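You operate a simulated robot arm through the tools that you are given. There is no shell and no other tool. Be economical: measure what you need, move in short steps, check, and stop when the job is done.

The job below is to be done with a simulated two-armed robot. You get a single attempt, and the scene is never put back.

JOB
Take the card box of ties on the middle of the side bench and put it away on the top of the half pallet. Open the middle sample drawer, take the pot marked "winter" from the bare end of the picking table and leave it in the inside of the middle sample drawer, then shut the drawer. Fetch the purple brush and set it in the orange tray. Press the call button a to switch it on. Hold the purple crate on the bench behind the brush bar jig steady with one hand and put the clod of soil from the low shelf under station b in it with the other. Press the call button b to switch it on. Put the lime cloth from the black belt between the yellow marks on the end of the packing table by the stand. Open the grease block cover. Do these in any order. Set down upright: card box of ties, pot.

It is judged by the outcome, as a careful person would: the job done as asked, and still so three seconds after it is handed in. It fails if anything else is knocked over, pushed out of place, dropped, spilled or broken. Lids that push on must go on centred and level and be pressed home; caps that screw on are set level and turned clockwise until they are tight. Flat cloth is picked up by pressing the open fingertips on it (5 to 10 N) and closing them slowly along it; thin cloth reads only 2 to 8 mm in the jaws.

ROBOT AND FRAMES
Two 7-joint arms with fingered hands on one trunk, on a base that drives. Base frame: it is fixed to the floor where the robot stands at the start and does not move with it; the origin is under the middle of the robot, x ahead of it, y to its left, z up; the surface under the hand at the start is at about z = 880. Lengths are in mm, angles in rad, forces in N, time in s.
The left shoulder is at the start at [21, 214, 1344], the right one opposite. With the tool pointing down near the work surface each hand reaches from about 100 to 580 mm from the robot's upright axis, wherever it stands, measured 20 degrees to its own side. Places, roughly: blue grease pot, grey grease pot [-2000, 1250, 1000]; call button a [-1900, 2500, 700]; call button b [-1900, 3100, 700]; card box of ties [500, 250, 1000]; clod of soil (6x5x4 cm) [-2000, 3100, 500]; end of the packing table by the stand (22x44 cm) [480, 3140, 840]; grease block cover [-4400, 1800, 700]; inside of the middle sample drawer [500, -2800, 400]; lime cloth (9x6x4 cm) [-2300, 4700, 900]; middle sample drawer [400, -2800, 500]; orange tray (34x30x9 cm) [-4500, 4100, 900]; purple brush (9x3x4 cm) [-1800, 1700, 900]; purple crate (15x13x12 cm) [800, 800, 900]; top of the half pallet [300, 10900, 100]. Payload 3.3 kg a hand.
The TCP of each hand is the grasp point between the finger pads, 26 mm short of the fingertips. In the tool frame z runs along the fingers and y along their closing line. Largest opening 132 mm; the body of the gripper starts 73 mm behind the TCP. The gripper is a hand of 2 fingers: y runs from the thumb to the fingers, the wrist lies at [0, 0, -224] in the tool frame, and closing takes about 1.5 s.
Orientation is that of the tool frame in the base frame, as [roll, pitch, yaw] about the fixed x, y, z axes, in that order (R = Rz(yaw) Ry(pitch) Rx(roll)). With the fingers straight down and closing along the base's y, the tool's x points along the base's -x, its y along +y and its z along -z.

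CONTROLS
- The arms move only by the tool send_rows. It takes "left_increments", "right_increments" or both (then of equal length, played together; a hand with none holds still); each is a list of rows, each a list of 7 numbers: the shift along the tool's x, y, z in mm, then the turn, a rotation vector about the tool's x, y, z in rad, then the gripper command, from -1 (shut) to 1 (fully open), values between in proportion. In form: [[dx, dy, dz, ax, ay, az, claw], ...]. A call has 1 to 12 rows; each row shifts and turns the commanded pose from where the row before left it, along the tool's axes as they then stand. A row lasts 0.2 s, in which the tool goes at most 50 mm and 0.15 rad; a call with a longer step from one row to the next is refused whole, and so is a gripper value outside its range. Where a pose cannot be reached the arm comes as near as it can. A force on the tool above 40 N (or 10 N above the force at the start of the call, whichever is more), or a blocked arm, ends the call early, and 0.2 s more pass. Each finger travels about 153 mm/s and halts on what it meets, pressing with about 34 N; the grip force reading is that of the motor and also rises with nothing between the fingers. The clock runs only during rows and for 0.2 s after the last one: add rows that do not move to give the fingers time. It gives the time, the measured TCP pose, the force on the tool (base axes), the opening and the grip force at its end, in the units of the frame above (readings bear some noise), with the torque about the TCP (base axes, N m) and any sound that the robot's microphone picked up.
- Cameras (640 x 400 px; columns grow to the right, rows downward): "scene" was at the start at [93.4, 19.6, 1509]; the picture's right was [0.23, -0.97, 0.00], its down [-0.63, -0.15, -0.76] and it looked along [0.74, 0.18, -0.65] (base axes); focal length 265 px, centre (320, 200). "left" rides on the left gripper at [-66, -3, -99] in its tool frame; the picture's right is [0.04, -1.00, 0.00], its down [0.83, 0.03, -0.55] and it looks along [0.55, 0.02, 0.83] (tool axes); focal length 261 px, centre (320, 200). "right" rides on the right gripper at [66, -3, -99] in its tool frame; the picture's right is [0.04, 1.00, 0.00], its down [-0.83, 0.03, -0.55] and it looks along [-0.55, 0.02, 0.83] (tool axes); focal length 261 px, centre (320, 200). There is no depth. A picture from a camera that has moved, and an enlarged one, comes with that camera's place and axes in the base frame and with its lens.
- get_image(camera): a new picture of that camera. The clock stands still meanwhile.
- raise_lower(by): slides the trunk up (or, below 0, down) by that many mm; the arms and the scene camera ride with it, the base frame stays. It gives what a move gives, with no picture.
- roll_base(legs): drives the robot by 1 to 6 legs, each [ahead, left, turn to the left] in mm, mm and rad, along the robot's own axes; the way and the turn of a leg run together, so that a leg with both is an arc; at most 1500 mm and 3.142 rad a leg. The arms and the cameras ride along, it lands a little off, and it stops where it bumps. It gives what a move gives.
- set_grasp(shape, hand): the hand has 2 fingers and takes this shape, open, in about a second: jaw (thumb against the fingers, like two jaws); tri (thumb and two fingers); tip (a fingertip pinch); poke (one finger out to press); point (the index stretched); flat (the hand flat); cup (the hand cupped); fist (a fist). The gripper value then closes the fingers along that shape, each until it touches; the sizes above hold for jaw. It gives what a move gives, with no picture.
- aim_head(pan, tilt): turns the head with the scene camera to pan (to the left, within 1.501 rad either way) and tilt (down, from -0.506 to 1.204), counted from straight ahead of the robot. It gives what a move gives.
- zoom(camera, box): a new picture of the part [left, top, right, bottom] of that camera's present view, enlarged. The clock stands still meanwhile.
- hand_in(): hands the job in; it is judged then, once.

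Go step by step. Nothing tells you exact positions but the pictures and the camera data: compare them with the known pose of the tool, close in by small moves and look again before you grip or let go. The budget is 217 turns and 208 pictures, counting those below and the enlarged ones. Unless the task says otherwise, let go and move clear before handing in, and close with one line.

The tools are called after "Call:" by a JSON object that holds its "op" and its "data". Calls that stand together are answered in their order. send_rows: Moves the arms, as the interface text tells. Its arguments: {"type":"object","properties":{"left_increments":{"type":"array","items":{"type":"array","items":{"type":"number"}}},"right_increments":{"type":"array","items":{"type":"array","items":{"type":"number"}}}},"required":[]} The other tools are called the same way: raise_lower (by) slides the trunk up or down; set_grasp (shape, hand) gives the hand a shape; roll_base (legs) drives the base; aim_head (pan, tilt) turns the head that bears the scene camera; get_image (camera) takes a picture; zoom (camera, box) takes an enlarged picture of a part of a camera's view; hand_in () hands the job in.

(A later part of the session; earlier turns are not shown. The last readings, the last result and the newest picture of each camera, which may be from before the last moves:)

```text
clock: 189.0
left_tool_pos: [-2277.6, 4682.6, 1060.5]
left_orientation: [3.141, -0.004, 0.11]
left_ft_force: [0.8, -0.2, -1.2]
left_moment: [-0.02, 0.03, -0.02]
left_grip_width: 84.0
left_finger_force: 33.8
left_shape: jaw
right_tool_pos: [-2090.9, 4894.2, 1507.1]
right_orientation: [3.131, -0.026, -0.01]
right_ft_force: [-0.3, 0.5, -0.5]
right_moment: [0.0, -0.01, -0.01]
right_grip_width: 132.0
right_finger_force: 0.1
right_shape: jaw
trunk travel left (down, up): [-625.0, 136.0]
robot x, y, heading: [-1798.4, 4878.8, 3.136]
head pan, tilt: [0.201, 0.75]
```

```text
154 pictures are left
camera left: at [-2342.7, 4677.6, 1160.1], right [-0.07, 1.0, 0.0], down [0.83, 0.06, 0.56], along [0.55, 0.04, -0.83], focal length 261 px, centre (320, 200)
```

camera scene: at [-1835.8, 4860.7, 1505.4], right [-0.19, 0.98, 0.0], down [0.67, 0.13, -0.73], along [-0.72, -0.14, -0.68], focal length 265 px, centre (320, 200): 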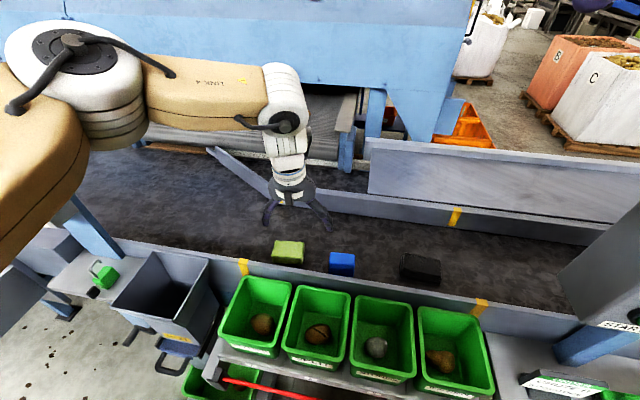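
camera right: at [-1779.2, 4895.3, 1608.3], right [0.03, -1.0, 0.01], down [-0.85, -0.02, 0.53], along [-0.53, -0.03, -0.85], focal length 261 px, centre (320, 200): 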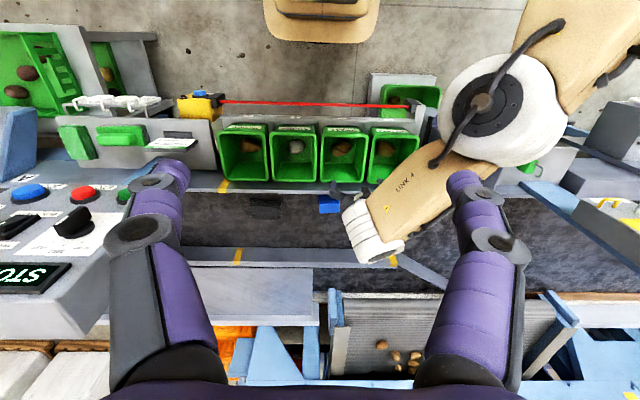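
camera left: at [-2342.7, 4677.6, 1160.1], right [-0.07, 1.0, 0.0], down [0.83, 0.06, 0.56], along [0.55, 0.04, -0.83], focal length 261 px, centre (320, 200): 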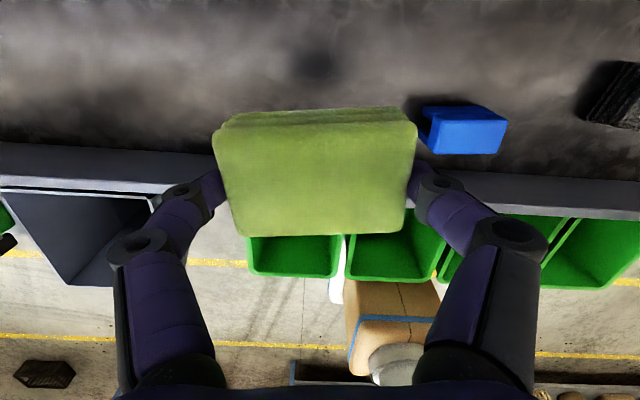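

The cloth is secured. I back off, turn around to face the wall side and go to the packing table end near [480, 3140].

Call:
{"op": "roll_base", "data": {"legs": [[-1000, 0, 0], [0, 0, 3.14], [0, -1500, 0], [0, -400, 0]]}}

Call:
{"op": "aim_head", "data": {"pan": 0.2, "tilt": 0.5}}

Call:
{"op": "get_image", "data": {"camera": "scene"}}

Call:
{"op": "get_image", "data": {"camera": "right"}}

```text
clock: 210.7
left_tool_pos: [-234.3, 3205.7, 1060.1]
left_orientation: [3.141, -0.003, -2.948]
left_ft_force: [-0.1, -0.2, -0.3]
left_moment: [-0.02, -0.02, -0.04]
left_grip_width: 83.5
left_finger_force: 34.5
left_shape: jaw
right_tool_pos: [-401.2, 2980.1, 1507.9]
right_orientation: [3.129, -0.024, -3.07]
right_ft_force: [-0.3, 0.3, -0.6]
right_moment: [0.01, 0.0, 0.0]
right_grip_width: 131.9
right_finger_force: 0.0
right_shape: jaw
trunk travel left (down, up): [-625.0, 136.0]
robot x, y, heading: [-693.2, 2977.3, 0.073]
head pan, tilt: [0.201, 0.75]
```

```text
clock: 211.4
left_tool_pos: [-233.9, 3207.1, 1060.2]
left_orientation: [-3.141, -0.001, -2.948]
left_ft_force: [0.0, 0.5, -0.5]
left_moment: [-0.01, 0.02, 0.0]
left_grip_width: 83.6
left_finger_force: 33.9
left_shape: jaw
right_tool_pos: [-403.5, 2980.5, 1507.8]
right_orientation: [3.131, -0.026, -3.07]
right_ft_force: [0.3, 0.7, 0.6]
right_moment: [0.05, 0.03, 0.02]
right_grip_width: 132.3
right_finger_force: 0.0
right_shape: jaw
trunk travel left (down, up): [-625.0, 136.0]
robot x, y, heading: [-695.8, 2973.5, 0.076]
head pan, tilt: [0.201, 0.499]
```

```text
153 pictures are left
camera scene: at [-596.5, 2999.4, 1527.3], right [0.27, -0.96, 0.0], down [-0.46, -0.13, -0.88], along [0.84, 0.24, -0.48], focal length 265 px, centre (320, 200)
```

scene: 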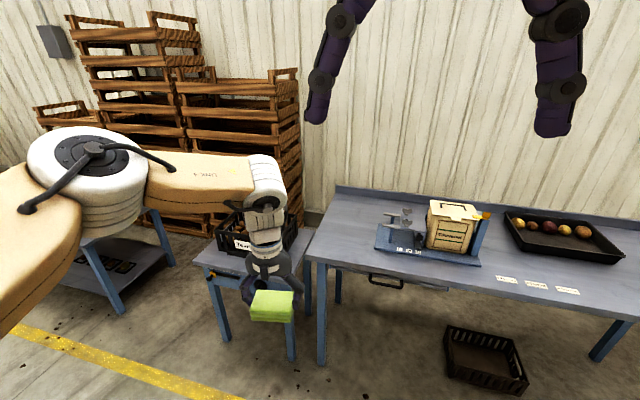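

```text
152 pictures are left
camera right: at [-463.9, 2972.4, 1608.2], right [-0.11, 0.99, 0.01], down [0.84, 0.09, 0.53], along [0.53, 0.07, -0.85], focal length 261 px, centre (320, 200)
```

right: 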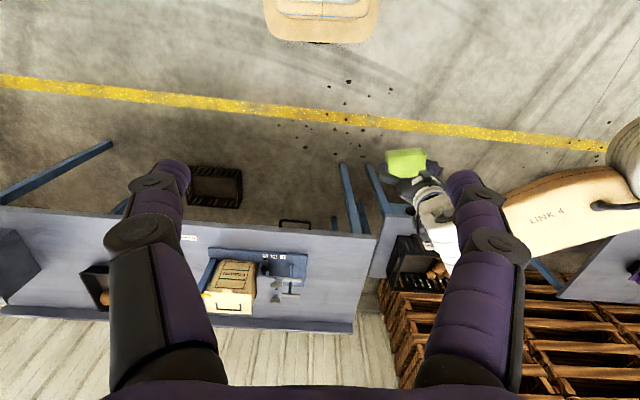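

I see the packing table; its left end (y ≈ 3030–3260) by the stand with the box should be the target. I'll look for the yellow marks.

Call:
{"op": "zoom", "data": {"camera": "scene", "box": [300, 170, 500, 310]}}

Call:
{"op": "zoom", "data": {"camera": "right", "box": [180, 200, 400, 350]}}

```text
2.86 times, centred on (400, 240) of scene
camera zoom: at [-596.5, 2999.4, 1527.3], right [0.27, -0.96, 0.0], down [-0.46, -0.13, -0.88], along [0.84, 0.24, -0.48], focal length 758 px, centre (91, 86)
```

zoom: 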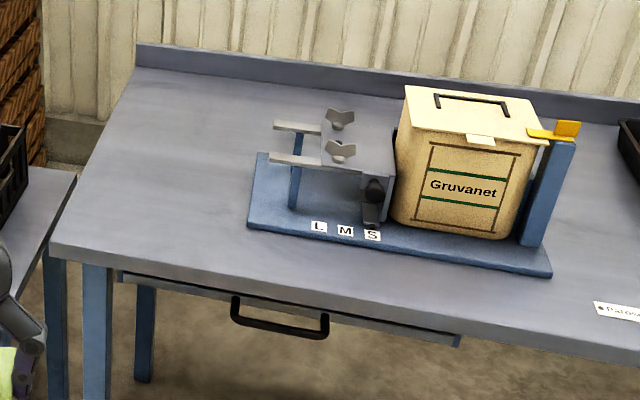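

```text
2.67 times, centred on (290, 275) of right
camera zoom: at [-463.9, 2972.4, 1608.2], right [-0.11, 0.99, 0.01], down [0.84, 0.09, 0.53], along [0.53, 0.07, -0.85], focal length 695 px, centre (400, 0)
```

zoom: 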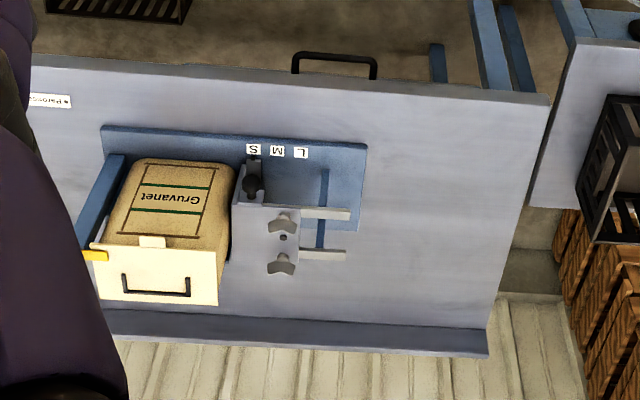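

The yellow marks were on the belt (the source); the target is the bare end of the table beside the stand. I drive in so the left hand comes over about [370, 3160].

Call:
{"op": "roll_base", "data": {"legs": [[0, 0, -0.075], [585, -10, 0]]}}

Call:
{"op": "aim_head", "data": {"pan": 0.3, "tilt": 0.8}}

Call:
{"op": "get_image", "data": {"camera": "scene"}}

```text
clock: 215.2
left_tool_pos: [362.0, 3158.7, 1059.9]
left_orientation: [-3.14, -0.002, -3.024]
left_ft_force: [1.2, 0.3, -1.6]
left_moment: [0.0, 0.0, 0.02]
left_grip_width: 83.6
left_finger_force: 33.9
left_shape: jaw
right_tool_pos: [176.3, 2945.9, 1508.4]
right_orientation: [3.131, -0.027, 3.136]
right_ft_force: [-0.7, -0.5, -0.2]
right_moment: [0.02, 0.03, -0.01]
right_grip_width: 131.9
right_finger_force: 0.0
right_shape: jaw
trunk travel left (down, up): [-625.0, 136.0]
robot x, y, heading: [-113.6, 2963.4, -0.001]
head pan, tilt: [0.201, 0.499]
```

```text
clock: 216.0
left_tool_pos: [360.3, 3158.5, 1059.7]
left_orientation: [-3.141, -0.003, -3.026]
left_ft_force: [-0.2, -0.1, 0.1]
left_moment: [0.0, -0.02, -0.01]
left_grip_width: 83.5
left_finger_force: 34.0
left_shape: jaw
right_tool_pos: [175.5, 2946.0, 1508.1]
right_orientation: [3.133, -0.024, 3.136]
right_ft_force: [0.5, 0.1, -1.1]
right_moment: [0.0, -0.01, 0.01]
right_grip_width: 132.0
right_finger_force: 0.0
right_shape: jaw
trunk travel left (down, up): [-625.0, 136.0]
robot x, y, heading: [-116.3, 2959.1, -0.003]
head pan, tilt: [0.3, 0.799]
```

```text
149 pictures are left
camera scene: at [-28.6, 2984.8, 1501.5], right [0.29, -0.96, 0.0], down [-0.69, -0.21, -0.7], along [0.67, 0.2, -0.72], focal length 265 px, centre (320, 200)
```

scene: 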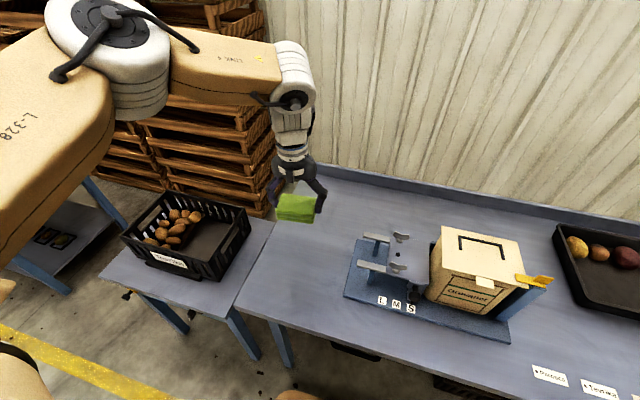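

Table's left edge is y ≈ 3263, the stand starts at y ≈ 3017. I centre the cloth at about [380, 3145] and lower it until contact.

Call:
{"op": "send_rows", "data": {"left_increments": [[-16, -16, 0, 0, 0, 0, -1], [0, 0, 45, 0, 0, 0, -1], [0, 0, 45, 0, 0, 0, -1], [0, 0, 45, 0, 0, 0, -1], [0, 0, 35, 0, 0, 0, -1], [0, 0, 0, 0, 0, 0, -1]]}}

Call:
{"op": "send_rows", "data": {"left_increments": [[0, 0, 4, 0, 0, 0, -1], [0, 0, 4, 0, 0, 0, -1], [0, 0, 0, 0, 0, 0, -1]]}}

Call:
{"op": "zoom", "data": {"camera": "scene", "box": [220, 170, 360, 280]}}

```text
clock: 217.4
left_tool_pos: [378.3, 3144.9, 890.8]
left_orientation: [-3.141, -0.001, -3.027]
left_ft_force: [0.3, 0.5, -0.7]
left_moment: [0.07, 0.01, -0.01]
left_grip_width: 83.7
left_finger_force: 33.7
left_shape: jaw
right_tool_pos: [175.7, 2945.4, 1507.7]
right_orientation: [3.132, -0.026, 3.137]
right_ft_force: [-0.1, -0.3, 0.1]
right_moment: [-0.01, 0.0, 0.0]
right_grip_width: 131.9
right_finger_force: 0.0
right_shape: jaw
trunk travel left (down, up): [-625.0, 136.0]
robot x, y, heading: [-112.2, 2960.9, -0.01]
head pan, tilt: [0.3, 0.799]
```

```text
clock: 218.2
left_tool_pos: [378.6, 3144.7, 882.1]
left_orientation: [-3.139, -0.002, -3.026]
left_ft_force: [-0.2, -0.5, -0.2]
left_moment: [0.02, -0.01, -0.01]
left_grip_width: 83.6
left_finger_force: 34.2
left_shape: jaw
right_tool_pos: [175.5, 2945.6, 1506.8]
right_orientation: [3.131, -0.027, 3.136]
right_ft_force: [0.7, -0.8, 0.5]
right_moment: [0.03, 0.02, -0.02]
right_grip_width: 131.9
right_finger_force: 0.1
right_shape: jaw
trunk travel left (down, up): [-625.0, 136.0]
robot x, y, heading: [-117.3, 2961.6, -0.004]
head pan, tilt: [0.3, 0.799]
```

```text
3.64 times, centred on (290, 225) of scene
camera zoom: at [-28.4, 2984.8, 1501.4], right [0.29, -0.96, 0.0], down [-0.69, -0.21, -0.7], along [0.67, 0.2, -0.72], focal length 965 px, centre (429, 109)
```

zoom: 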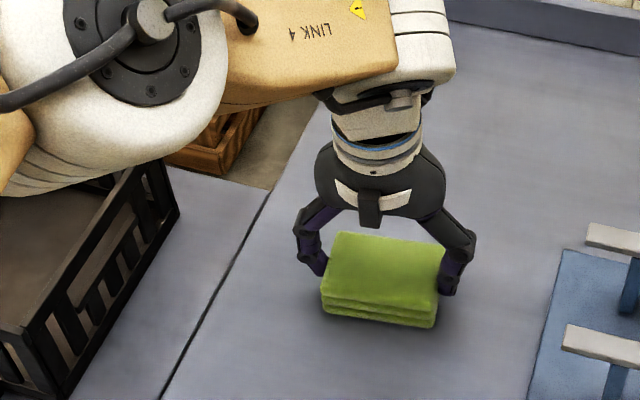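

Call:
{"op": "send_rows", "data": {"left_increments": [[0, 0, 4, 0, 0, 0, -1], [0, 0, 3, 0, 0, 0, -1], [0, 0, 3, 0, 0, 0, -1], [0, 0, 0, 0, 0, 0, -1]]}}

Call:
{"op": "zoom", "data": {"camera": "scene", "box": [220, 170, 360, 280]}}

```text
clock: 219.0
left_tool_pos: [380.4, 3143.2, 878.7]
left_orientation: [-3.137, 0.008, -3.022]
left_ft_force: [-9.4, -1.1, 27.9]
left_moment: [0.01, 0.19, -0.07]
left_grip_width: 82.7
left_finger_force: 33.2
left_shape: jaw
right_tool_pos: [172.6, 2945.1, 1508.0]
right_orientation: [3.129, -0.024, 3.138]
right_ft_force: [-0.1, 0.0, 0.0]
right_moment: [0.0, 0.0, 0.0]
right_grip_width: 131.9
right_finger_force: 0.1
right_shape: jaw
trunk travel left (down, up): [-625.0, 136.0]
robot x, y, heading: [-117.3, 2963.2, -0.0]
head pan, tilt: [0.3, 0.799]
stopped in row 3 (left hand): the force on the tool passed its limit at 44 N (the readings are from after the stop); the commanded pose is now the measured one
```

```text
3.64 times, centred on (290, 225) of scene
camera zoom: at [-32.2, 2984.2, 1501.7], right [0.29, -0.96, 0.0], down [-0.68, -0.21, -0.7], along [0.67, 0.2, -0.72], focal length 965 px, centre (429, 109)
```

zoom: 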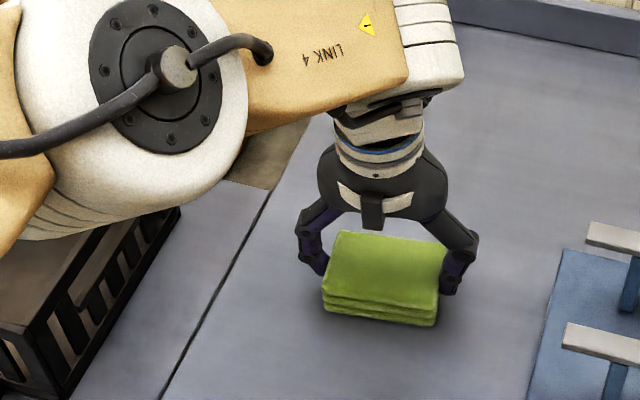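

It's on the table. Releasing and rising.

Call:
{"op": "send_rows", "data": {"left_increments": [[0, 0, -1, 0, 0, 0, 0.2], [0, 0, 0, 0, 0, 0, 0.45], [0, 0, 0, 0, 0, 0, 0.7], [0, 0, 0, 0, 0, 0, 0.7], [0, 0, -30, 0, 0, 0, 0.7], [0, 0, -45, 0, 0, 0, 0.7], [0, 0, -45, 0, 0, 0, 0.7], [0, 0, -45, 0, 0, 0, 0.7], [0, 0, 0, 0, 0, 0, 0.7]]}}

Call:
{"op": "get_image", "data": {"camera": "scene"}}

```text
clock: 221.0
left_tool_pos: [377.8, 3143.7, 1041.2]
left_orientation: [-3.137, 0.006, -3.022]
left_ft_force: [0.8, -0.8, 0.0]
left_moment: [0.04, 0.03, -0.03]
left_grip_width: 111.9
left_finger_force: 0.0
left_shape: jaw
right_tool_pos: [177.5, 2945.9, 1507.3]
right_orientation: [3.131, -0.025, 3.137]
right_ft_force: [-0.2, 0.1, 0.3]
right_moment: [-0.02, 0.01, 0.0]
right_grip_width: 132.1
right_finger_force: 0.1
right_shape: jaw
trunk travel left (down, up): [-625.0, 136.0]
robot x, y, heading: [-117.5, 2965.7, -0.005]
head pan, tilt: [0.3, 0.799]
```

```text
146 pictures are left
camera scene: at [-28.0, 2985.0, 1501.3], right [0.29, -0.96, 0.0], down [-0.69, -0.21, -0.7], along [0.67, 0.2, -0.72], focal length 265 px, centre (320, 200)
```

scene: 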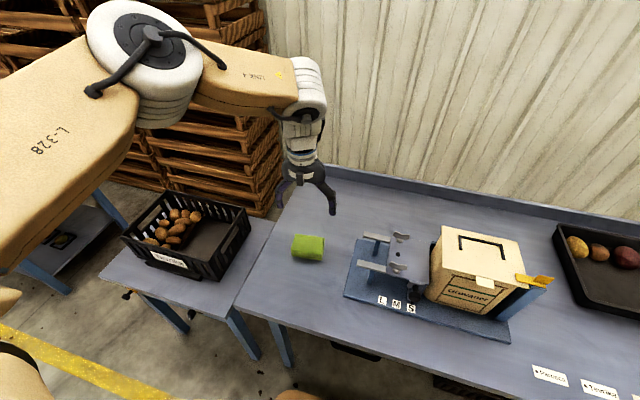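

The cloth is placed. Next I turn to stations a and b across the aisle: buttons and clod of soil.

Call:
{"op": "roll_base", "data": {"legs": [[-650, 0, 0], [0, 0, 3.14]]}}

Call:
{"op": "aim_head", "data": {"pan": 0.35, "tilt": 0.5}}

Call:
{"op": "get_image", "data": {"camera": "scene"}}

Call:
{"op": "aim_head", "data": {"pan": -0.15, "tilt": 0.5}}

Call:
{"op": "get_image", "data": {"camera": "scene"}}

```text
clock: 231.8
left_tool_pos: [-1262.7, 2804.6, 1041.8]
left_orientation: [-3.138, 0.005, 0.067]
left_ft_force: [0.1, 0.0, -0.2]
left_moment: [0.0, -0.05, -0.01]
left_grip_width: 112.0
left_finger_force: 0.1
left_shape: jaw
right_tool_pos: [-1052.4, 2992.8, 1508.3]
right_orientation: [3.131, -0.026, -0.055]
right_ft_force: [0.1, 0.0, 0.1]
right_moment: [0.02, 0.01, 0.01]
right_grip_width: 132.0
right_finger_force: 0.0
right_shape: jaw
trunk travel left (down, up): [-625.0, 136.0]
robot x, y, heading: [-762.7, 2964.3, 3.09]
head pan, tilt: [0.3, 0.799]
```

```text
clock: 232.6
left_tool_pos: [-1262.7, 2805.3, 1041.7]
left_orientation: [-3.139, 0.004, 0.068]
left_ft_force: [0.0, 0.8, 0.0]
left_moment: [0.05, 0.01, 0.05]
left_grip_width: 111.9
left_finger_force: 0.0
left_shape: jaw
right_tool_pos: [-1051.7, 2992.5, 1508.3]
right_orientation: [3.13, -0.026, -0.053]
right_ft_force: [0.3, -0.5, 0.4]
right_moment: [0.02, -0.01, -0.03]
right_grip_width: 132.2
right_finger_force: 0.1
right_shape: jaw
trunk travel left (down, up): [-625.0, 136.0]
robot x, y, heading: [-759.8, 2961.8, 3.086]
head pan, tilt: [0.351, 0.499]
```

```text
145 pictures are left
camera scene: at [-859.1, 2937.0, 1527.3], right [-0.29, 0.96, 0.0], down [0.46, 0.14, -0.88], along [-0.84, -0.26, -0.48], focal length 265 px, centre (320, 200)
```

scene: 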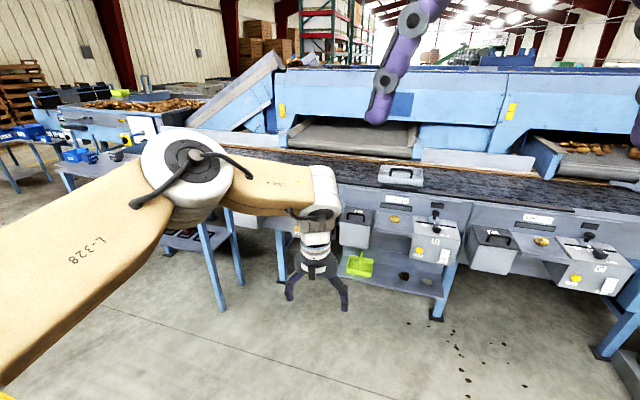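

```text
clock: 233.5
left_tool_pos: [-1263.6, 2805.1, 1042.5]
left_orientation: [-3.137, 0.006, 0.067]
left_ft_force: [-0.2, -0.7, 0.0]
left_moment: [0.02, 0.01, -0.01]
left_grip_width: 112.1
left_finger_force: 0.0
left_shape: jaw
right_tool_pos: [-1051.2, 2993.7, 1507.7]
right_orientation: [3.134, -0.026, -0.054]
right_ft_force: [1.2, 0.5, 0.9]
right_moment: [-0.01, 0.01, -0.01]
right_grip_width: 132.0
right_finger_force: 0.1
right_shape: jaw
trunk travel left (down, up): [-625.0, 136.0]
robot x, y, heading: [-757.8, 2962.6, 3.085]
head pan, tilt: [-0.15, 0.499]
```

```text
144 pictures are left
camera scene: at [-861.2, 2981.9, 1527.3], right [0.2, 0.98, 0.0], down [0.47, -0.1, -0.88], along [-0.86, 0.18, -0.48], focal length 265 px, centre (320, 200)
```

scene: 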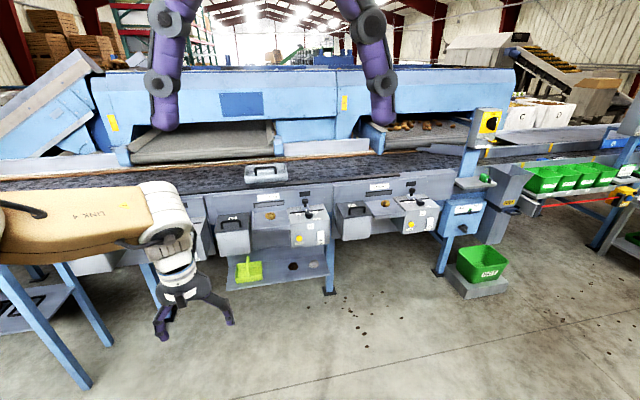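

I see stations along the line, each with a yellow button. I'll enlarge them to read the labels.

Call:
{"op": "zoom", "data": {"camera": "scene", "box": [200, 170, 460, 300]}}

Call:
{"op": "aim_head", "data": {"pan": 0.7, "tilt": 0.55}}

Call:
{"op": "get_image", "data": {"camera": "scene"}}

Call:
{"op": "zoom", "data": {"camera": "right", "box": [160, 200, 480, 400]}}

```text
2.46 times, centred on (330, 235) of scene
camera zoom: at [-861.2, 2981.9, 1527.3], right [0.2, 0.98, 0.0], down [0.47, -0.1, -0.88], along [-0.86, 0.18, -0.48], focal length 653 px, centre (295, 114)
```

zoom: 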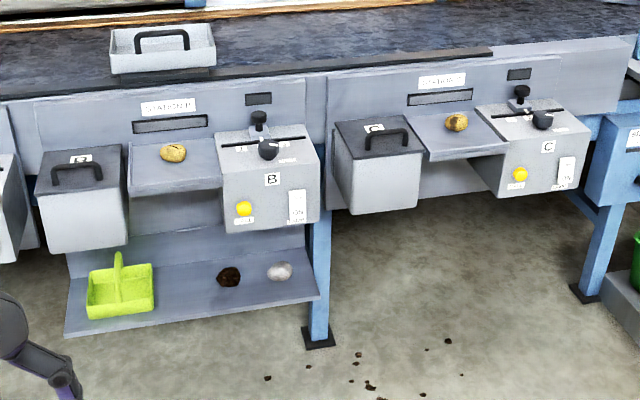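

```text
clock: 234.7
left_tool_pos: [-1262.5, 2804.5, 1041.0]
left_orientation: [-3.138, 0.006, 0.07]
left_ft_force: [-0.1, 0.1, 0.6]
left_moment: [0.0, 0.02, -0.01]
left_grip_width: 111.7
left_finger_force: 0.0
left_shape: jaw
right_tool_pos: [-1051.5, 2992.5, 1508.2]
right_orientation: [3.133, -0.028, -0.055]
right_ft_force: [0.7, -0.3, 0.3]
right_moment: [-0.02, -0.02, -0.01]
right_grip_width: 132.1
right_finger_force: 0.0
right_shape: jaw
trunk travel left (down, up): [-625.0, 136.0]
robot x, y, heading: [-763.3, 2966.2, 3.091]
head pan, tilt: [0.7, 0.55]
```

```text
142 pictures are left
camera scene: at [-843.8, 2909.6, 1522.8], right [-0.6, 0.8, 0.0], down [0.42, 0.31, -0.85], along [-0.68, -0.51, -0.52], focal length 265 px, centre (320, 200)
```

scene: 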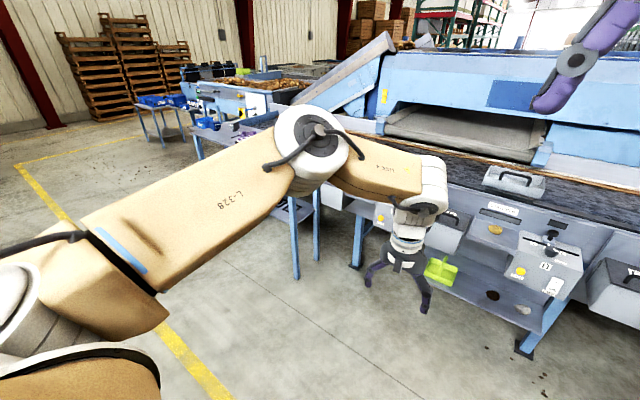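

```text
2.00 times, centred on (320, 300) of right
camera zoom: at [-988.2, 2993.4, 1608.2], right [-0.01, -1.0, 0.01], down [-0.85, 0.02, 0.53], along [-0.53, 0.0, -0.85], focal length 521 px, centre (320, 0)
```

zoom: 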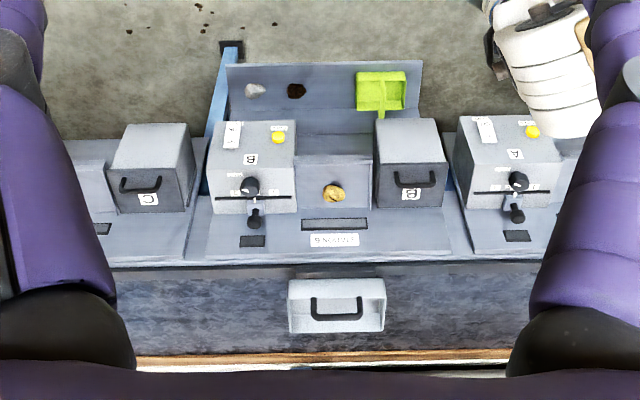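

Triangulated: button b ≈ [-1895, 3095, 750], button a ≈ [-1888, 2509, ~750], brown clod ≈ [-1941, 3063, 540] on the low shelf (front edge x ≈ -1855). I start with button a: drive near it, close the left hand, tilt it forward.

Call:
{"op": "roll_base", "data": {"legs": [[0, 0, 0.05], [0, 300, 0], [490, 0, 0]]}}

Call:
{"op": "send_rows", "data": {"left_increments": [[0, 0, 0, 0, -0.13, 0, -1], [0, 0, 0, 0, -0.13, 0, -1], [0, 0, 0, 0, -0.13, 0, -1], [0, 0, 0, 0, -0.13, 0, -1], [0, 0, 0, 0, -0.13, 0, -1], [0, 0, 0, 0, -0.13, 0, -1], [0, 0, 0, 0, 0, 0, -1]]}}

Call:
{"op": "raise_lower", "data": {"by": -230}}

Call:
{"op": "aim_head", "data": {"pan": 0.3, "tilt": 0.65}}

Call:
{"op": "get_image", "data": {"camera": "scene"}}

Call:
{"op": "get_image", "data": {"camera": "left"}}

```text
clock: 239.7
left_tool_pos: [-1749.8, 2478.2, 1040.9]
left_orientation: [-3.138, 0.005, 0.129]
left_ft_force: [-0.1, 1.1, 0.6]
left_moment: [0.01, 0.0, -0.03]
left_grip_width: 112.0
left_finger_force: 0.0
left_shape: jaw
right_tool_pos: [-1550.7, 2679.4, 1507.3]
right_orientation: [3.131, -0.026, 0.007]
right_ft_force: [0.0, -0.4, 0.4]
right_moment: [0.01, -0.02, 0.0]
right_grip_width: 131.9
right_finger_force: 0.1
right_shape: jaw
trunk travel left (down, up): [-625.0, 136.0]
robot x, y, heading: [-1255.2, 2664.2, -3.131]
head pan, tilt: [0.7, 0.55]
```

```text
clock: 241.2
left_tool_pos: [-1749.5, 2478.1, 1042.7]
left_orientation: [-3.135, 0.788, 0.134]
left_ft_force: [0.7, -0.3, -0.3]
left_moment: [-0.02, 0.01, 0.01]
left_grip_width: 0.0
left_finger_force: 33.4
left_shape: jaw
right_tool_pos: [-1548.8, 2679.1, 1507.3]
right_orientation: [3.13, -0.025, 0.007]
right_ft_force: [-0.9, -0.5, -0.1]
right_moment: [0.0, 0.0, -0.01]
right_grip_width: 131.7
right_finger_force: 0.0
right_shape: jaw
trunk travel left (down, up): [-625.0, 136.0]
robot x, y, heading: [-1258.6, 2667.8, -3.135]
head pan, tilt: [0.7, 0.55]
```

```text
clock: 243.7
left_tool_pos: [-1749.3, 2478.0, 812.7]
left_orientation: [-3.134, 0.787, 0.135]
left_ft_force: [0.4, -0.2, 0.0]
left_moment: [0.04, 0.03, 0.02]
left_grip_width: 0.1
left_finger_force: 34.1
left_shape: jaw
right_tool_pos: [-1550.3, 2679.4, 1278.0]
right_orientation: [3.131, -0.027, 0.007]
right_ft_force: [0.2, 0.0, -0.1]
right_moment: [-0.03, -0.02, 0.01]
right_grip_width: 131.8
right_finger_force: 0.1
right_shape: jaw
trunk travel left (down, up): [-395.0, 366.0]
robot x, y, heading: [-1258.5, 2665.0, -3.139]
head pan, tilt: [0.7, 0.55]
```

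```text
clock: 244.5
left_tool_pos: [-1749.4, 2479.4, 812.5]
left_orientation: [-3.136, 0.788, 0.134]
left_ft_force: [0.0, -0.1, -0.3]
left_moment: [0.01, 0.02, 0.01]
left_grip_width: 0.0
left_finger_force: 33.8
left_shape: jaw
right_tool_pos: [-1551.3, 2678.8, 1278.6]
right_orientation: [3.13, -0.026, 0.007]
right_ft_force: [0.5, 0.3, -0.1]
right_moment: [0.03, -0.03, -0.03]
right_grip_width: 132.1
right_finger_force: 0.1
right_shape: jaw
trunk travel left (down, up): [-395.0, 366.0]
robot x, y, heading: [-1257.6, 2666.5, -3.137]
head pan, tilt: [0.3, 0.649]
```

```text
140 pictures are left
camera scene: at [-1367.7, 2640.1, 1283.3], right [-0.3, 0.95, 0.0], down [0.58, 0.18, -0.8], along [-0.76, -0.24, -0.6], focal length 265 px, centre (320, 200)
```

scene: 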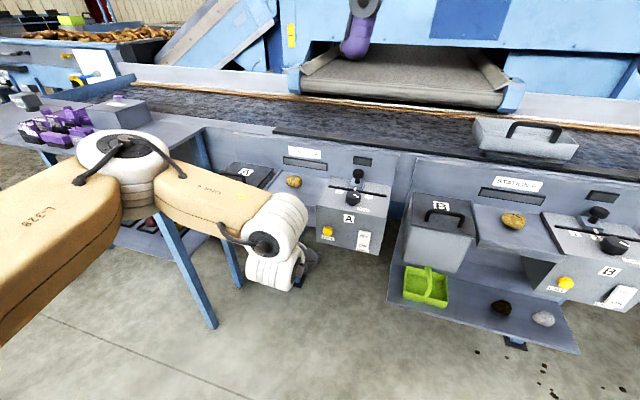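

```text
139 pictures are left
camera left: at [-1726.0, 2483.7, 928.7], right [-0.1, 0.99, -0.02], down [0.98, 0.09, -0.2], along [-0.2, -0.04, -0.98], focal length 261 px, centre (320, 200)
```

left: 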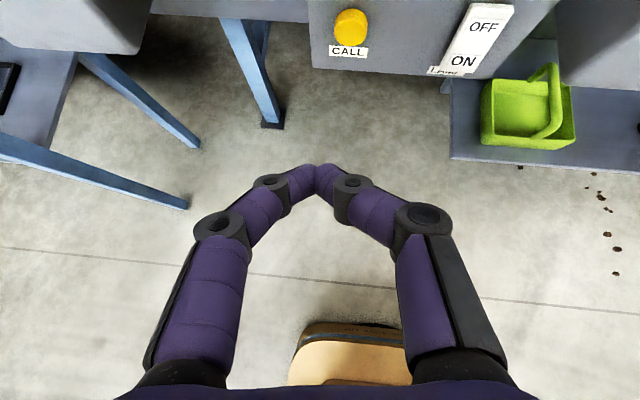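

I see "CALL" button a at about [-1900, 2487, 757]. I bring the closed fingertips to about 30 mm in front of it.

Call:
{"op": "send_rows", "data": {"left_increments": [[-16, -10.6, 42.5, 0, 0, 0, -1], [-16, -10.6, 42.5, 0, 0, 0, -1], [0, 0, 0, 0, 0, 0, -1]]}}

Call:
{"op": "get_image", "data": {"camera": "left"}}

Call:
{"op": "zoom", "data": {"camera": "scene", "box": [260, 170, 400, 290]}}

```text
clock: 245.3
left_tool_pos: [-1833.6, 2486.3, 772.3]
left_orientation: [-3.137, 0.786, 0.133]
left_ft_force: [-0.7, 0.9, 0.7]
left_moment: [-0.02, -0.01, 0.0]
left_grip_width: 0.1
left_finger_force: 33.7
left_shape: jaw
right_tool_pos: [-1550.1, 2678.6, 1277.6]
right_orientation: [3.133, -0.025, 0.007]
right_ft_force: [0.4, -0.1, 0.1]
right_moment: [-0.01, 0.0, 0.01]
right_grip_width: 131.9
right_finger_force: 0.1
right_shape: jaw
trunk travel left (down, up): [-395.0, 366.0]
robot x, y, heading: [-1257.9, 2662.2, -3.134]
head pan, tilt: [0.3, 0.649]
```

```text
138 pictures are left
camera left: at [-1810.2, 2492.6, 889.2], right [-0.1, 0.99, -0.03], down [0.98, 0.09, -0.2], along [-0.2, -0.04, -0.98], focal length 261 px, centre (320, 200)
```

left: 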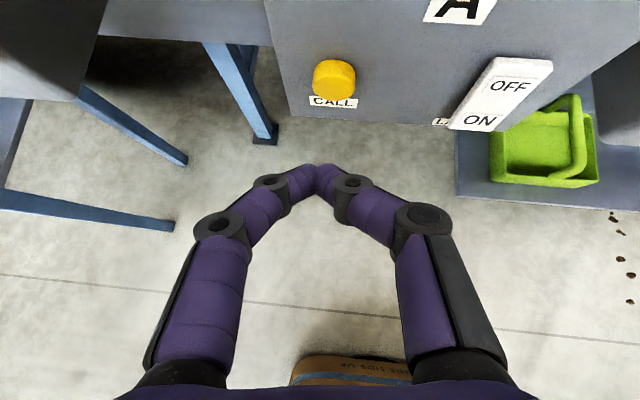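

```text
3.33 times, centred on (330, 230) of scene
camera zoom: at [-1367.6, 2640.0, 1283.3], right [-0.3, 0.95, 0.0], down [0.58, 0.18, -0.8], along [-0.76, -0.24, -0.6], focal length 884 px, centre (287, 100)
```

zoom: 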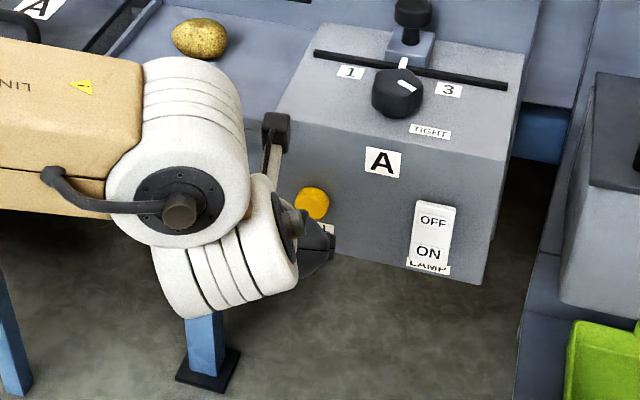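

Two views give the button at about [-1922, 2487, 736]. I advance 50 mm and then in 5 mm steps until it's pressed.

Call:
{"op": "send_rows", "data": {"left_increments": [[-12.5, -4.3, 22.5, 0, 0, 0, -1], [-12.5, -4.3, 22.5, 0, 0, 0, -1], [0, 0, 0, 0, 0, 0, -1]]}}

Call:
{"op": "get_image", "data": {"camera": "left"}}

Call:
{"op": "zoom", "data": {"camera": "scene", "box": [260, 170, 400, 290]}}

```text
clock: 246.1
left_tool_pos: [-1883.5, 2490.2, 758.3]
left_orientation: [-3.136, 0.787, 0.133]
left_ft_force: [-0.3, -0.5, 0.3]
left_moment: [0.0, 0.0, -0.02]
left_grip_width: 0.2
left_finger_force: 33.7
left_shape: jaw
right_tool_pos: [-1549.6, 2678.7, 1278.1]
right_orientation: [3.131, -0.026, 0.006]
right_ft_force: [0.3, 0.2, 0.3]
right_moment: [-0.01, -0.01, 0.03]
right_grip_width: 131.9
right_finger_force: 0.2
right_shape: jaw
trunk travel left (down, up): [-395.0, 366.0]
robot x, y, heading: [-1257.5, 2666.9, -3.134]
head pan, tilt: [0.3, 0.649]
```

```text
136 pictures are left
camera left: at [-1860.0, 2495.4, 875.7], right [-0.1, 0.99, -0.02], down [0.98, 0.09, -0.2], along [-0.2, -0.04, -0.98], focal length 261 px, centre (320, 200)
```

left: 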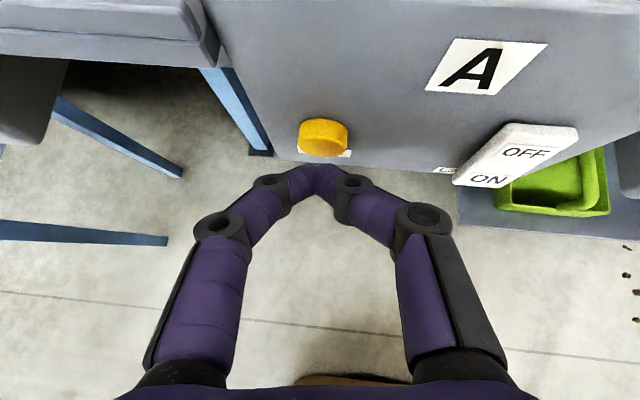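

```text
3.33 times, centred on (330, 230) of scene
camera zoom: at [-1367.7, 2640.0, 1283.3], right [-0.3, 0.95, 0.0], down [0.58, 0.18, -0.8], along [-0.76, -0.24, -0.6], focal length 884 px, centre (287, 100)
```

zoom: 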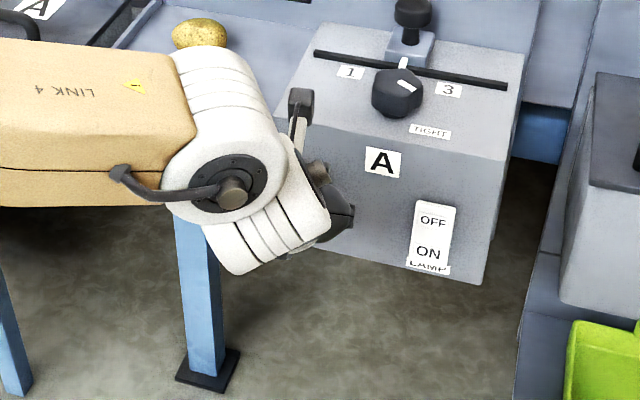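

Tip is about 28 mm short and 12 mm high. I close in and press in small steps.

Call:
{"op": "send_rows", "data": {"left_increments": [[-3.8, -1.5, 11.6, 0, 0, 0, -1], [-3.8, -1.4, 11.6, 0, 0, 0, -1], [-2.8, -0.5, 2.8, 0, 0, 0, -1], [-2.8, -0.5, 2.8, 0, 0, 0, -1], [-2.8, -0.5, 2.8, 0, 0, 0, -1], [0, 0, 0, 0, 0, 0, -1]]}}

Call:
{"op": "get_image", "data": {"camera": "left"}}

```text
clock: 247.3
left_tool_pos: [-1906.3, 2492.0, 743.4]
left_orientation: [-3.139, 0.767, 0.123]
left_ft_force: [28.6, 1.6, -3.2]
left_moment: [-0.2, 0.79, 0.06]
left_grip_width: 0.0
left_finger_force: 34.1
left_shape: jaw
right_tool_pos: [-1546.9, 2678.2, 1278.5]
right_orientation: [3.132, -0.023, 0.008]
right_ft_force: [-0.4, -0.1, -0.1]
right_moment: [0.03, -0.02, 0.03]
right_grip_width: 131.7
right_finger_force: 0.1
right_shape: jaw
trunk travel left (down, up): [-395.0, 366.0]
robot x, y, heading: [-1261.9, 2667.6, -3.132]
head pan, tilt: [0.3, 0.649]
heard: click
stopped in row 5 (left hand): the force on the tool passed its limit at 42 N (the readings are from after the stop); the commanded pose is now the measured one
```

```text
134 pictures are left
camera left: at [-1885.9, 2498.9, 860.1], right [-0.09, 1.0, -0.03], down [0.98, 0.09, -0.18], along [-0.18, -0.04, -0.98], focal length 261 px, centre (320, 200)
```

left: 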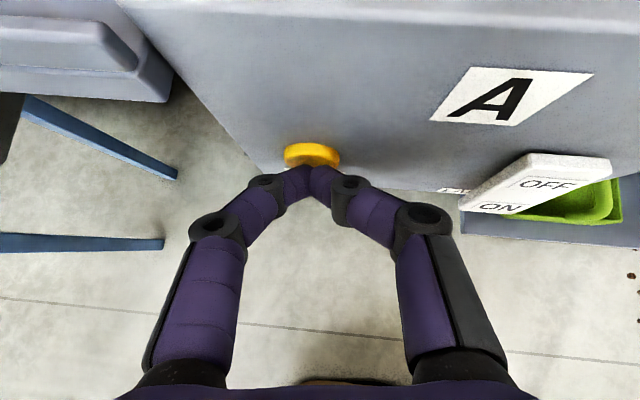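

A click was heard. I back away and check whether it lights.

Call:
{"op": "send_rows", "data": {"left_increments": [[14, 2.5, -14, 0, 0, 0, -1], [28, 5, -28, 0, 0, 0, -1], [28, 5, -28, 0, 0, 0, -1]]}}

Call:
{"op": "get_image", "data": {"camera": "left"}}

Call:
{"op": "get_image", "data": {"camera": "scene"}}

```text
clock: 248.1
left_tool_pos: [-1813.8, 2494.9, 746.2]
left_orientation: [-3.137, 0.778, 0.13]
left_ft_force: [-0.8, 0.6, 1.2]
left_moment: [0.01, -0.02, -0.02]
left_grip_width: 0.0
left_finger_force: 34.1
left_shape: jaw
right_tool_pos: [-1550.8, 2678.9, 1277.6]
right_orientation: [3.131, -0.024, 0.007]
right_ft_force: [0.6, -0.1, 1.7]
right_moment: [0.01, 0.03, 0.0]
right_grip_width: 132.1
right_finger_force: 0.1
right_shape: jaw
trunk travel left (down, up): [-395.0, 366.0]
robot x, y, heading: [-1257.3, 2662.8, -3.134]
head pan, tilt: [0.3, 0.649]
```

```text
133 pictures are left
camera left: at [-1791.0, 2500.0, 863.5], right [-0.1, 0.99, -0.03], down [0.98, 0.09, -0.19], along [-0.19, -0.04, -0.98], focal length 261 px, centre (320, 200)
```

left: 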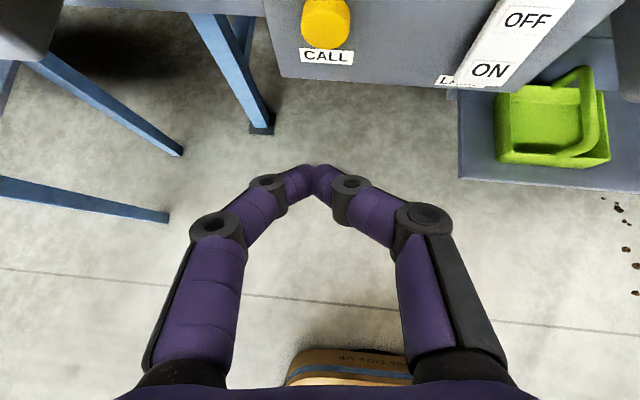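

```text
132 pictures are left
camera scene: at [-1367.1, 2640.1, 1283.3], right [-0.3, 0.95, 0.0], down [0.58, 0.18, -0.8], along [-0.76, -0.24, -0.6], focal length 265 px, centre (320, 200)
```

scene: 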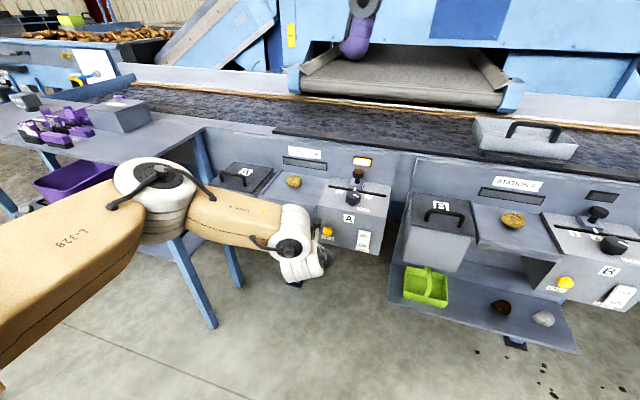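

The orange indicator of station a is lit. Now I slide right 600 mm to button b.

Call:
{"op": "roll_base", "data": {"legs": [[0, -600, -0.006]]}}

Call:
{"op": "get_image", "data": {"camera": "left"}}

Call:
{"op": "get_image", "data": {"camera": "scene"}}

```text
clock: 251.6
left_tool_pos: [-1815.2, 3116.8, 745.2]
left_orientation: [-3.139, 0.774, 0.108]
left_ft_force: [-0.2, 0.3, -0.9]
left_moment: [0.01, 0.0, 0.01]
left_grip_width: 0.0
left_finger_force: 33.9
left_shape: jaw
right_tool_pos: [-1547.7, 3296.2, 1278.5]
right_orientation: [3.13, -0.028, -0.011]
right_ft_force: [-0.6, 0.1, 0.0]
right_moment: [-0.04, 0.01, -0.02]
right_grip_width: 132.0
right_finger_force: 0.0
right_shape: jaw
trunk travel left (down, up): [-395.0, 366.0]
robot x, y, heading: [-1259.7, 3273.3, 3.131]
head pan, tilt: [0.3, 0.649]
```

```text
131 pictures are left
camera left: at [-1792.9, 3121.6, 862.9], right [-0.08, 1.0, -0.03], down [0.98, 0.07, -0.19], along [-0.19, -0.04, -0.98], focal length 261 px, centre (320, 200)
```

left: 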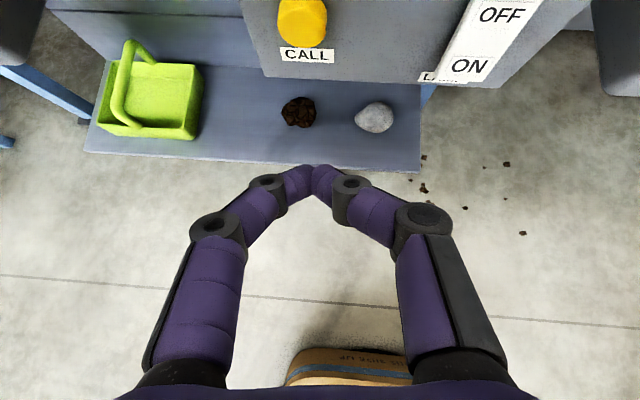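

```text
130 pictures are left
camera scene: at [-1366.3, 3253.4, 1283.3], right [-0.28, 0.96, 0.0], down [0.58, 0.17, -0.8], along [-0.76, -0.23, -0.6], focal length 265 px, centre (320, 200)
```

scene: 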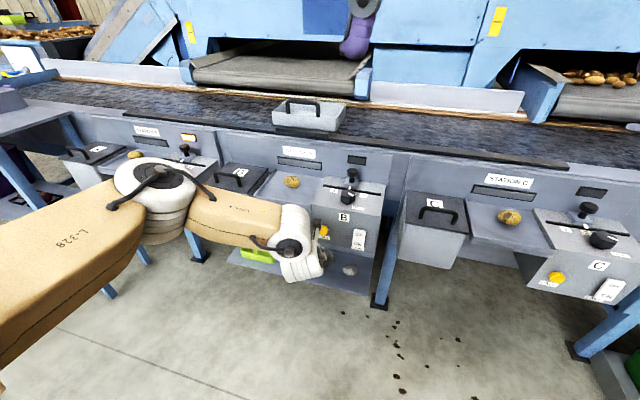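

Same geometry as for a, with a 15 mm sideways correction. I press b the same way.

Call:
{"op": "send_rows", "data": {"left_increments": [[-18.3, 3.7, 19.3, 0, 0, 0, -1], [-18.3, 3.7, 19.3, 0, 0, 0, -1], [-18.3, 3.7, 19.3, 0, 0, 0, -1], [0, 0, 0, 0, 0, 0, -1]]}}

Call:
{"op": "get_image", "data": {"camera": "left"}}

```text
clock: 252.6
left_tool_pos: [-1894.0, 3097.8, 742.9]
left_orientation: [-3.139, 0.776, 0.108]
left_ft_force: [0.2, 0.0, -0.4]
left_moment: [-0.02, 0.02, -0.01]
left_grip_width: 0.0
left_finger_force: 33.4
left_shape: jaw
right_tool_pos: [-1546.8, 3295.3, 1277.5]
right_orientation: [3.131, -0.027, -0.013]
right_ft_force: [-0.4, -0.4, -1.2]
right_moment: [0.02, 0.01, -0.02]
right_grip_width: 131.9
right_finger_force: 0.0
right_shape: jaw
trunk travel left (down, up): [-395.0, 366.0]
robot x, y, heading: [-1256.8, 3277.6, 3.128]
head pan, tilt: [0.3, 0.649]
```

```text
129 pictures are left
camera left: at [-1871.2, 3103.3, 859.4], right [-0.08, 1.0, -0.03], down [0.98, 0.07, -0.19], along [-0.19, -0.04, -0.98], focal length 261 px, centre (320, 200)
```

left: 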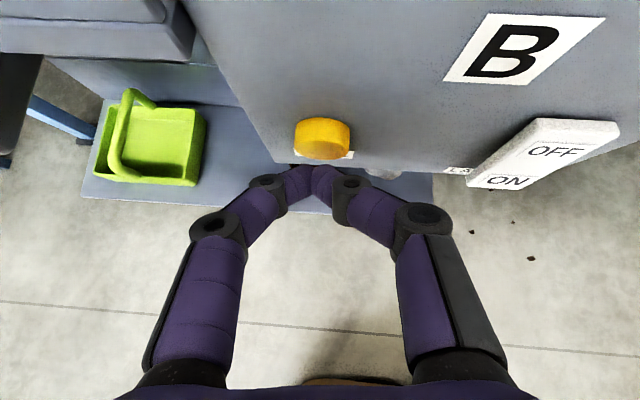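

Call:
{"op": "send_rows", "data": {"left_increments": [[-2.8, -0.5, 2.8, 0, 0, 0, -1], [-2.8, -0.5, 2.8, 0, 0, 0, -1], [-2.8, -0.5, 2.8, 0, 0, 0, -1], [-2.8, -0.5, 2.8, 0, 0, 0, -1], [-2.8, -0.5, 2.8, 0, 0, 0, -1], [-2.8, -0.5, 2.8, 0, 0, 0, -1], [-2.8, -0.5, 2.8, 0, 0, 0, -1]]}}

Call:
{"op": "send_rows", "data": {"left_increments": [[14, 2.5, -14, 0, 0, 0, -1], [28, 5, -28, 0, 0, 0, -1], [28, 5, -28, 0, 0, 0, -1], [28, 5, -28, 0, 0, 0, -1]]}}

Call:
{"op": "get_image", "data": {"camera": "scene"}}

Call:
{"op": "get_image", "data": {"camera": "left"}}

```text
clock: 254.1
left_tool_pos: [-1909.3, 3099.4, 736.7]
left_orientation: [3.138, 0.757, 0.095]
left_ft_force: [24.4, 0.3, -8.2]
left_moment: [-0.05, -0.04, 0.12]
left_grip_width: 0.0
left_finger_force: 33.6
left_shape: jaw
right_tool_pos: [-1544.3, 3295.0, 1278.8]
right_orientation: [3.13, -0.022, -0.014]
right_ft_force: [-0.2, -1.1, -0.2]
right_moment: [0.02, 0.01, -0.01]
right_grip_width: 132.0
right_finger_force: 0.0
right_shape: jaw
trunk travel left (down, up): [-395.0, 366.0]
robot x, y, heading: [-1255.9, 3274.4, 3.131]
head pan, tilt: [0.3, 0.649]
heard: click
stopped in row 7 (left hand): the force on the tool passed its limit at 42 N (the readings are from after the stop); the commanded pose is now the measured one
```

```text
clock: 255.1
left_tool_pos: [-1773.8, 3095.2, 741.5]
left_orientation: [-3.139, 0.769, 0.105]
left_ft_force: [1.0, -0.4, 0.5]
left_moment: [0.0, 0.01, -0.02]
left_grip_width: 0.0
left_finger_force: 33.2
left_shape: jaw
right_tool_pos: [-1546.2, 3294.9, 1278.1]
right_orientation: [3.131, -0.024, -0.012]
right_ft_force: [0.2, 0.0, -0.3]
right_moment: [0.0, 0.02, 0.01]
right_grip_width: 131.7
right_finger_force: 0.0
right_shape: jaw
trunk travel left (down, up): [-395.0, 366.0]
robot x, y, heading: [-1254.9, 3275.9, 3.128]
head pan, tilt: [0.3, 0.649]
```

```text
128 pictures are left
camera scene: at [-1365.7, 3252.7, 1283.3], right [-0.28, 0.96, 0.0], down [0.58, 0.17, -0.8], along [-0.76, -0.23, -0.6], focal length 265 px, centre (320, 200)
```

scene: 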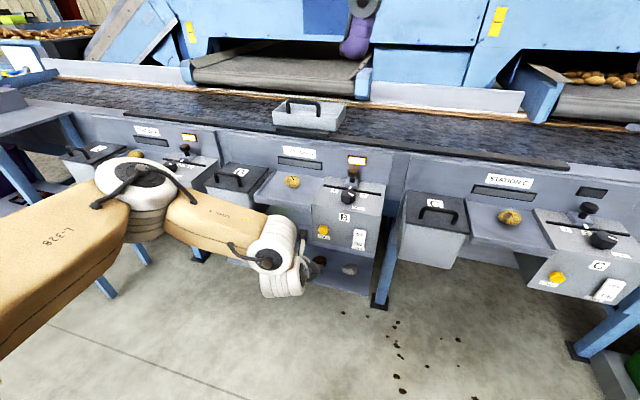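

```text
127 pictures are left
camera left: at [-1753.2, 3100.9, 859.2], right [-0.07, 1.0, -0.03], down [0.98, 0.07, -0.18], along [-0.18, -0.04, -0.98], focal length 261 px, centre (320, 200)
```

left: 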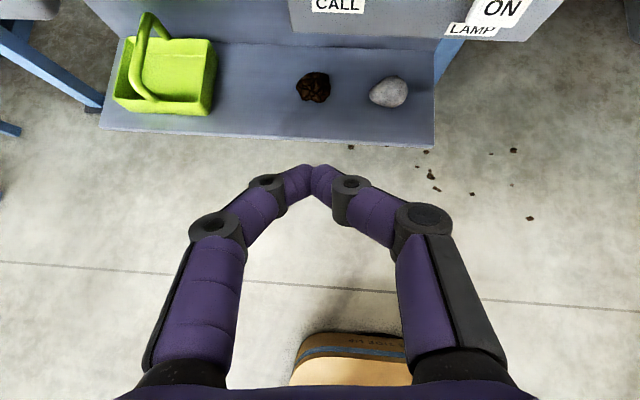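

Both lamps are lit. Now the clod: I tilt the left hand more toward horizontal, open to 90 mm and lower the trunk to shelf level.

Call:
{"op": "send_rows", "data": {"left_increments": [[0, 0, 0, 0, -0.115, 0, 0.36], [0, 0, 0, 0, -0.115, 0, 0.36], [0, 0, 0, 0, -0.115, 0, 0.36], [0, 0, 0, 0, -0.115, 0, 0.36], [0, 0, 0, 0, 0, 0, 0.36]]}}

Call:
{"op": "raise_lower", "data": {"by": -180}}

Call:
{"op": "get_image", "data": {"camera": "left"}}

Call:
{"op": "get_image", "data": {"camera": "scene"}}

```text
clock: 256.3
left_tool_pos: [-1776.8, 3094.8, 742.0]
left_orientation: [3.141, 1.229, 0.102]
left_ft_force: [0.2, -0.3, 0.5]
left_moment: [0.0, -0.03, 0.01]
left_grip_width: 89.2
left_finger_force: 0.1
left_shape: jaw
right_tool_pos: [-1548.0, 3295.7, 1278.3]
right_orientation: [3.131, -0.027, -0.012]
right_ft_force: [0.5, -0.8, -1.3]
right_moment: [-0.02, 0.0, 0.01]
right_grip_width: 131.6
right_finger_force: 0.1
right_shape: jaw
trunk travel left (down, up): [-395.0, 366.0]
robot x, y, heading: [-1252.8, 3277.0, 3.127]
head pan, tilt: [0.3, 0.649]
```

```text
clock: 258.3
left_tool_pos: [-1775.2, 3095.1, 563.3]
left_orientation: [3.14, 1.228, 0.105]
left_ft_force: [0.1, -0.6, -0.4]
left_moment: [0.0, -0.01, 0.03]
left_grip_width: 89.1
left_finger_force: 0.0
left_shape: jaw
right_tool_pos: [-1547.1, 3295.5, 1098.4]
right_orientation: [3.13, -0.024, -0.012]
right_ft_force: [-1.4, -0.5, -0.8]
right_moment: [-0.03, 0.01, 0.03]
right_grip_width: 132.1
right_finger_force: 0.0
right_shape: jaw
trunk travel left (down, up): [-215.0, 546.0]
robot x, y, heading: [-1256.0, 3280.3, 3.131]
head pan, tilt: [0.3, 0.649]
```

```text
126 pictures are left
camera left: at [-1705.1, 3105.3, 657.8], right [-0.09, 1.0, -0.04], down [0.8, 0.05, -0.6], along [-0.59, -0.08, -0.8], focal length 261 px, centre (320, 200)
```

left: 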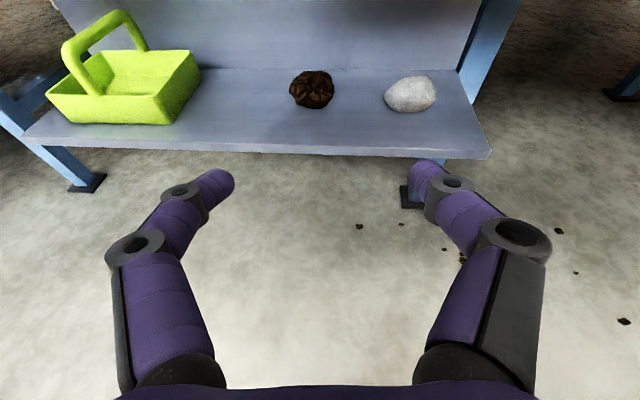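

```text
125 pictures are left
camera scene: at [-1403.5, 3253.3, 1100.8], right [-0.28, 0.96, 0.0], down [0.58, 0.17, -0.8], along [-0.76, -0.23, -0.6], focal length 265 px, centre (320, 200)
```

scene: 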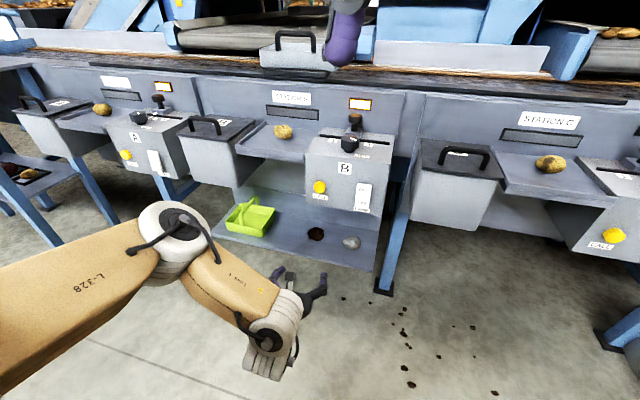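

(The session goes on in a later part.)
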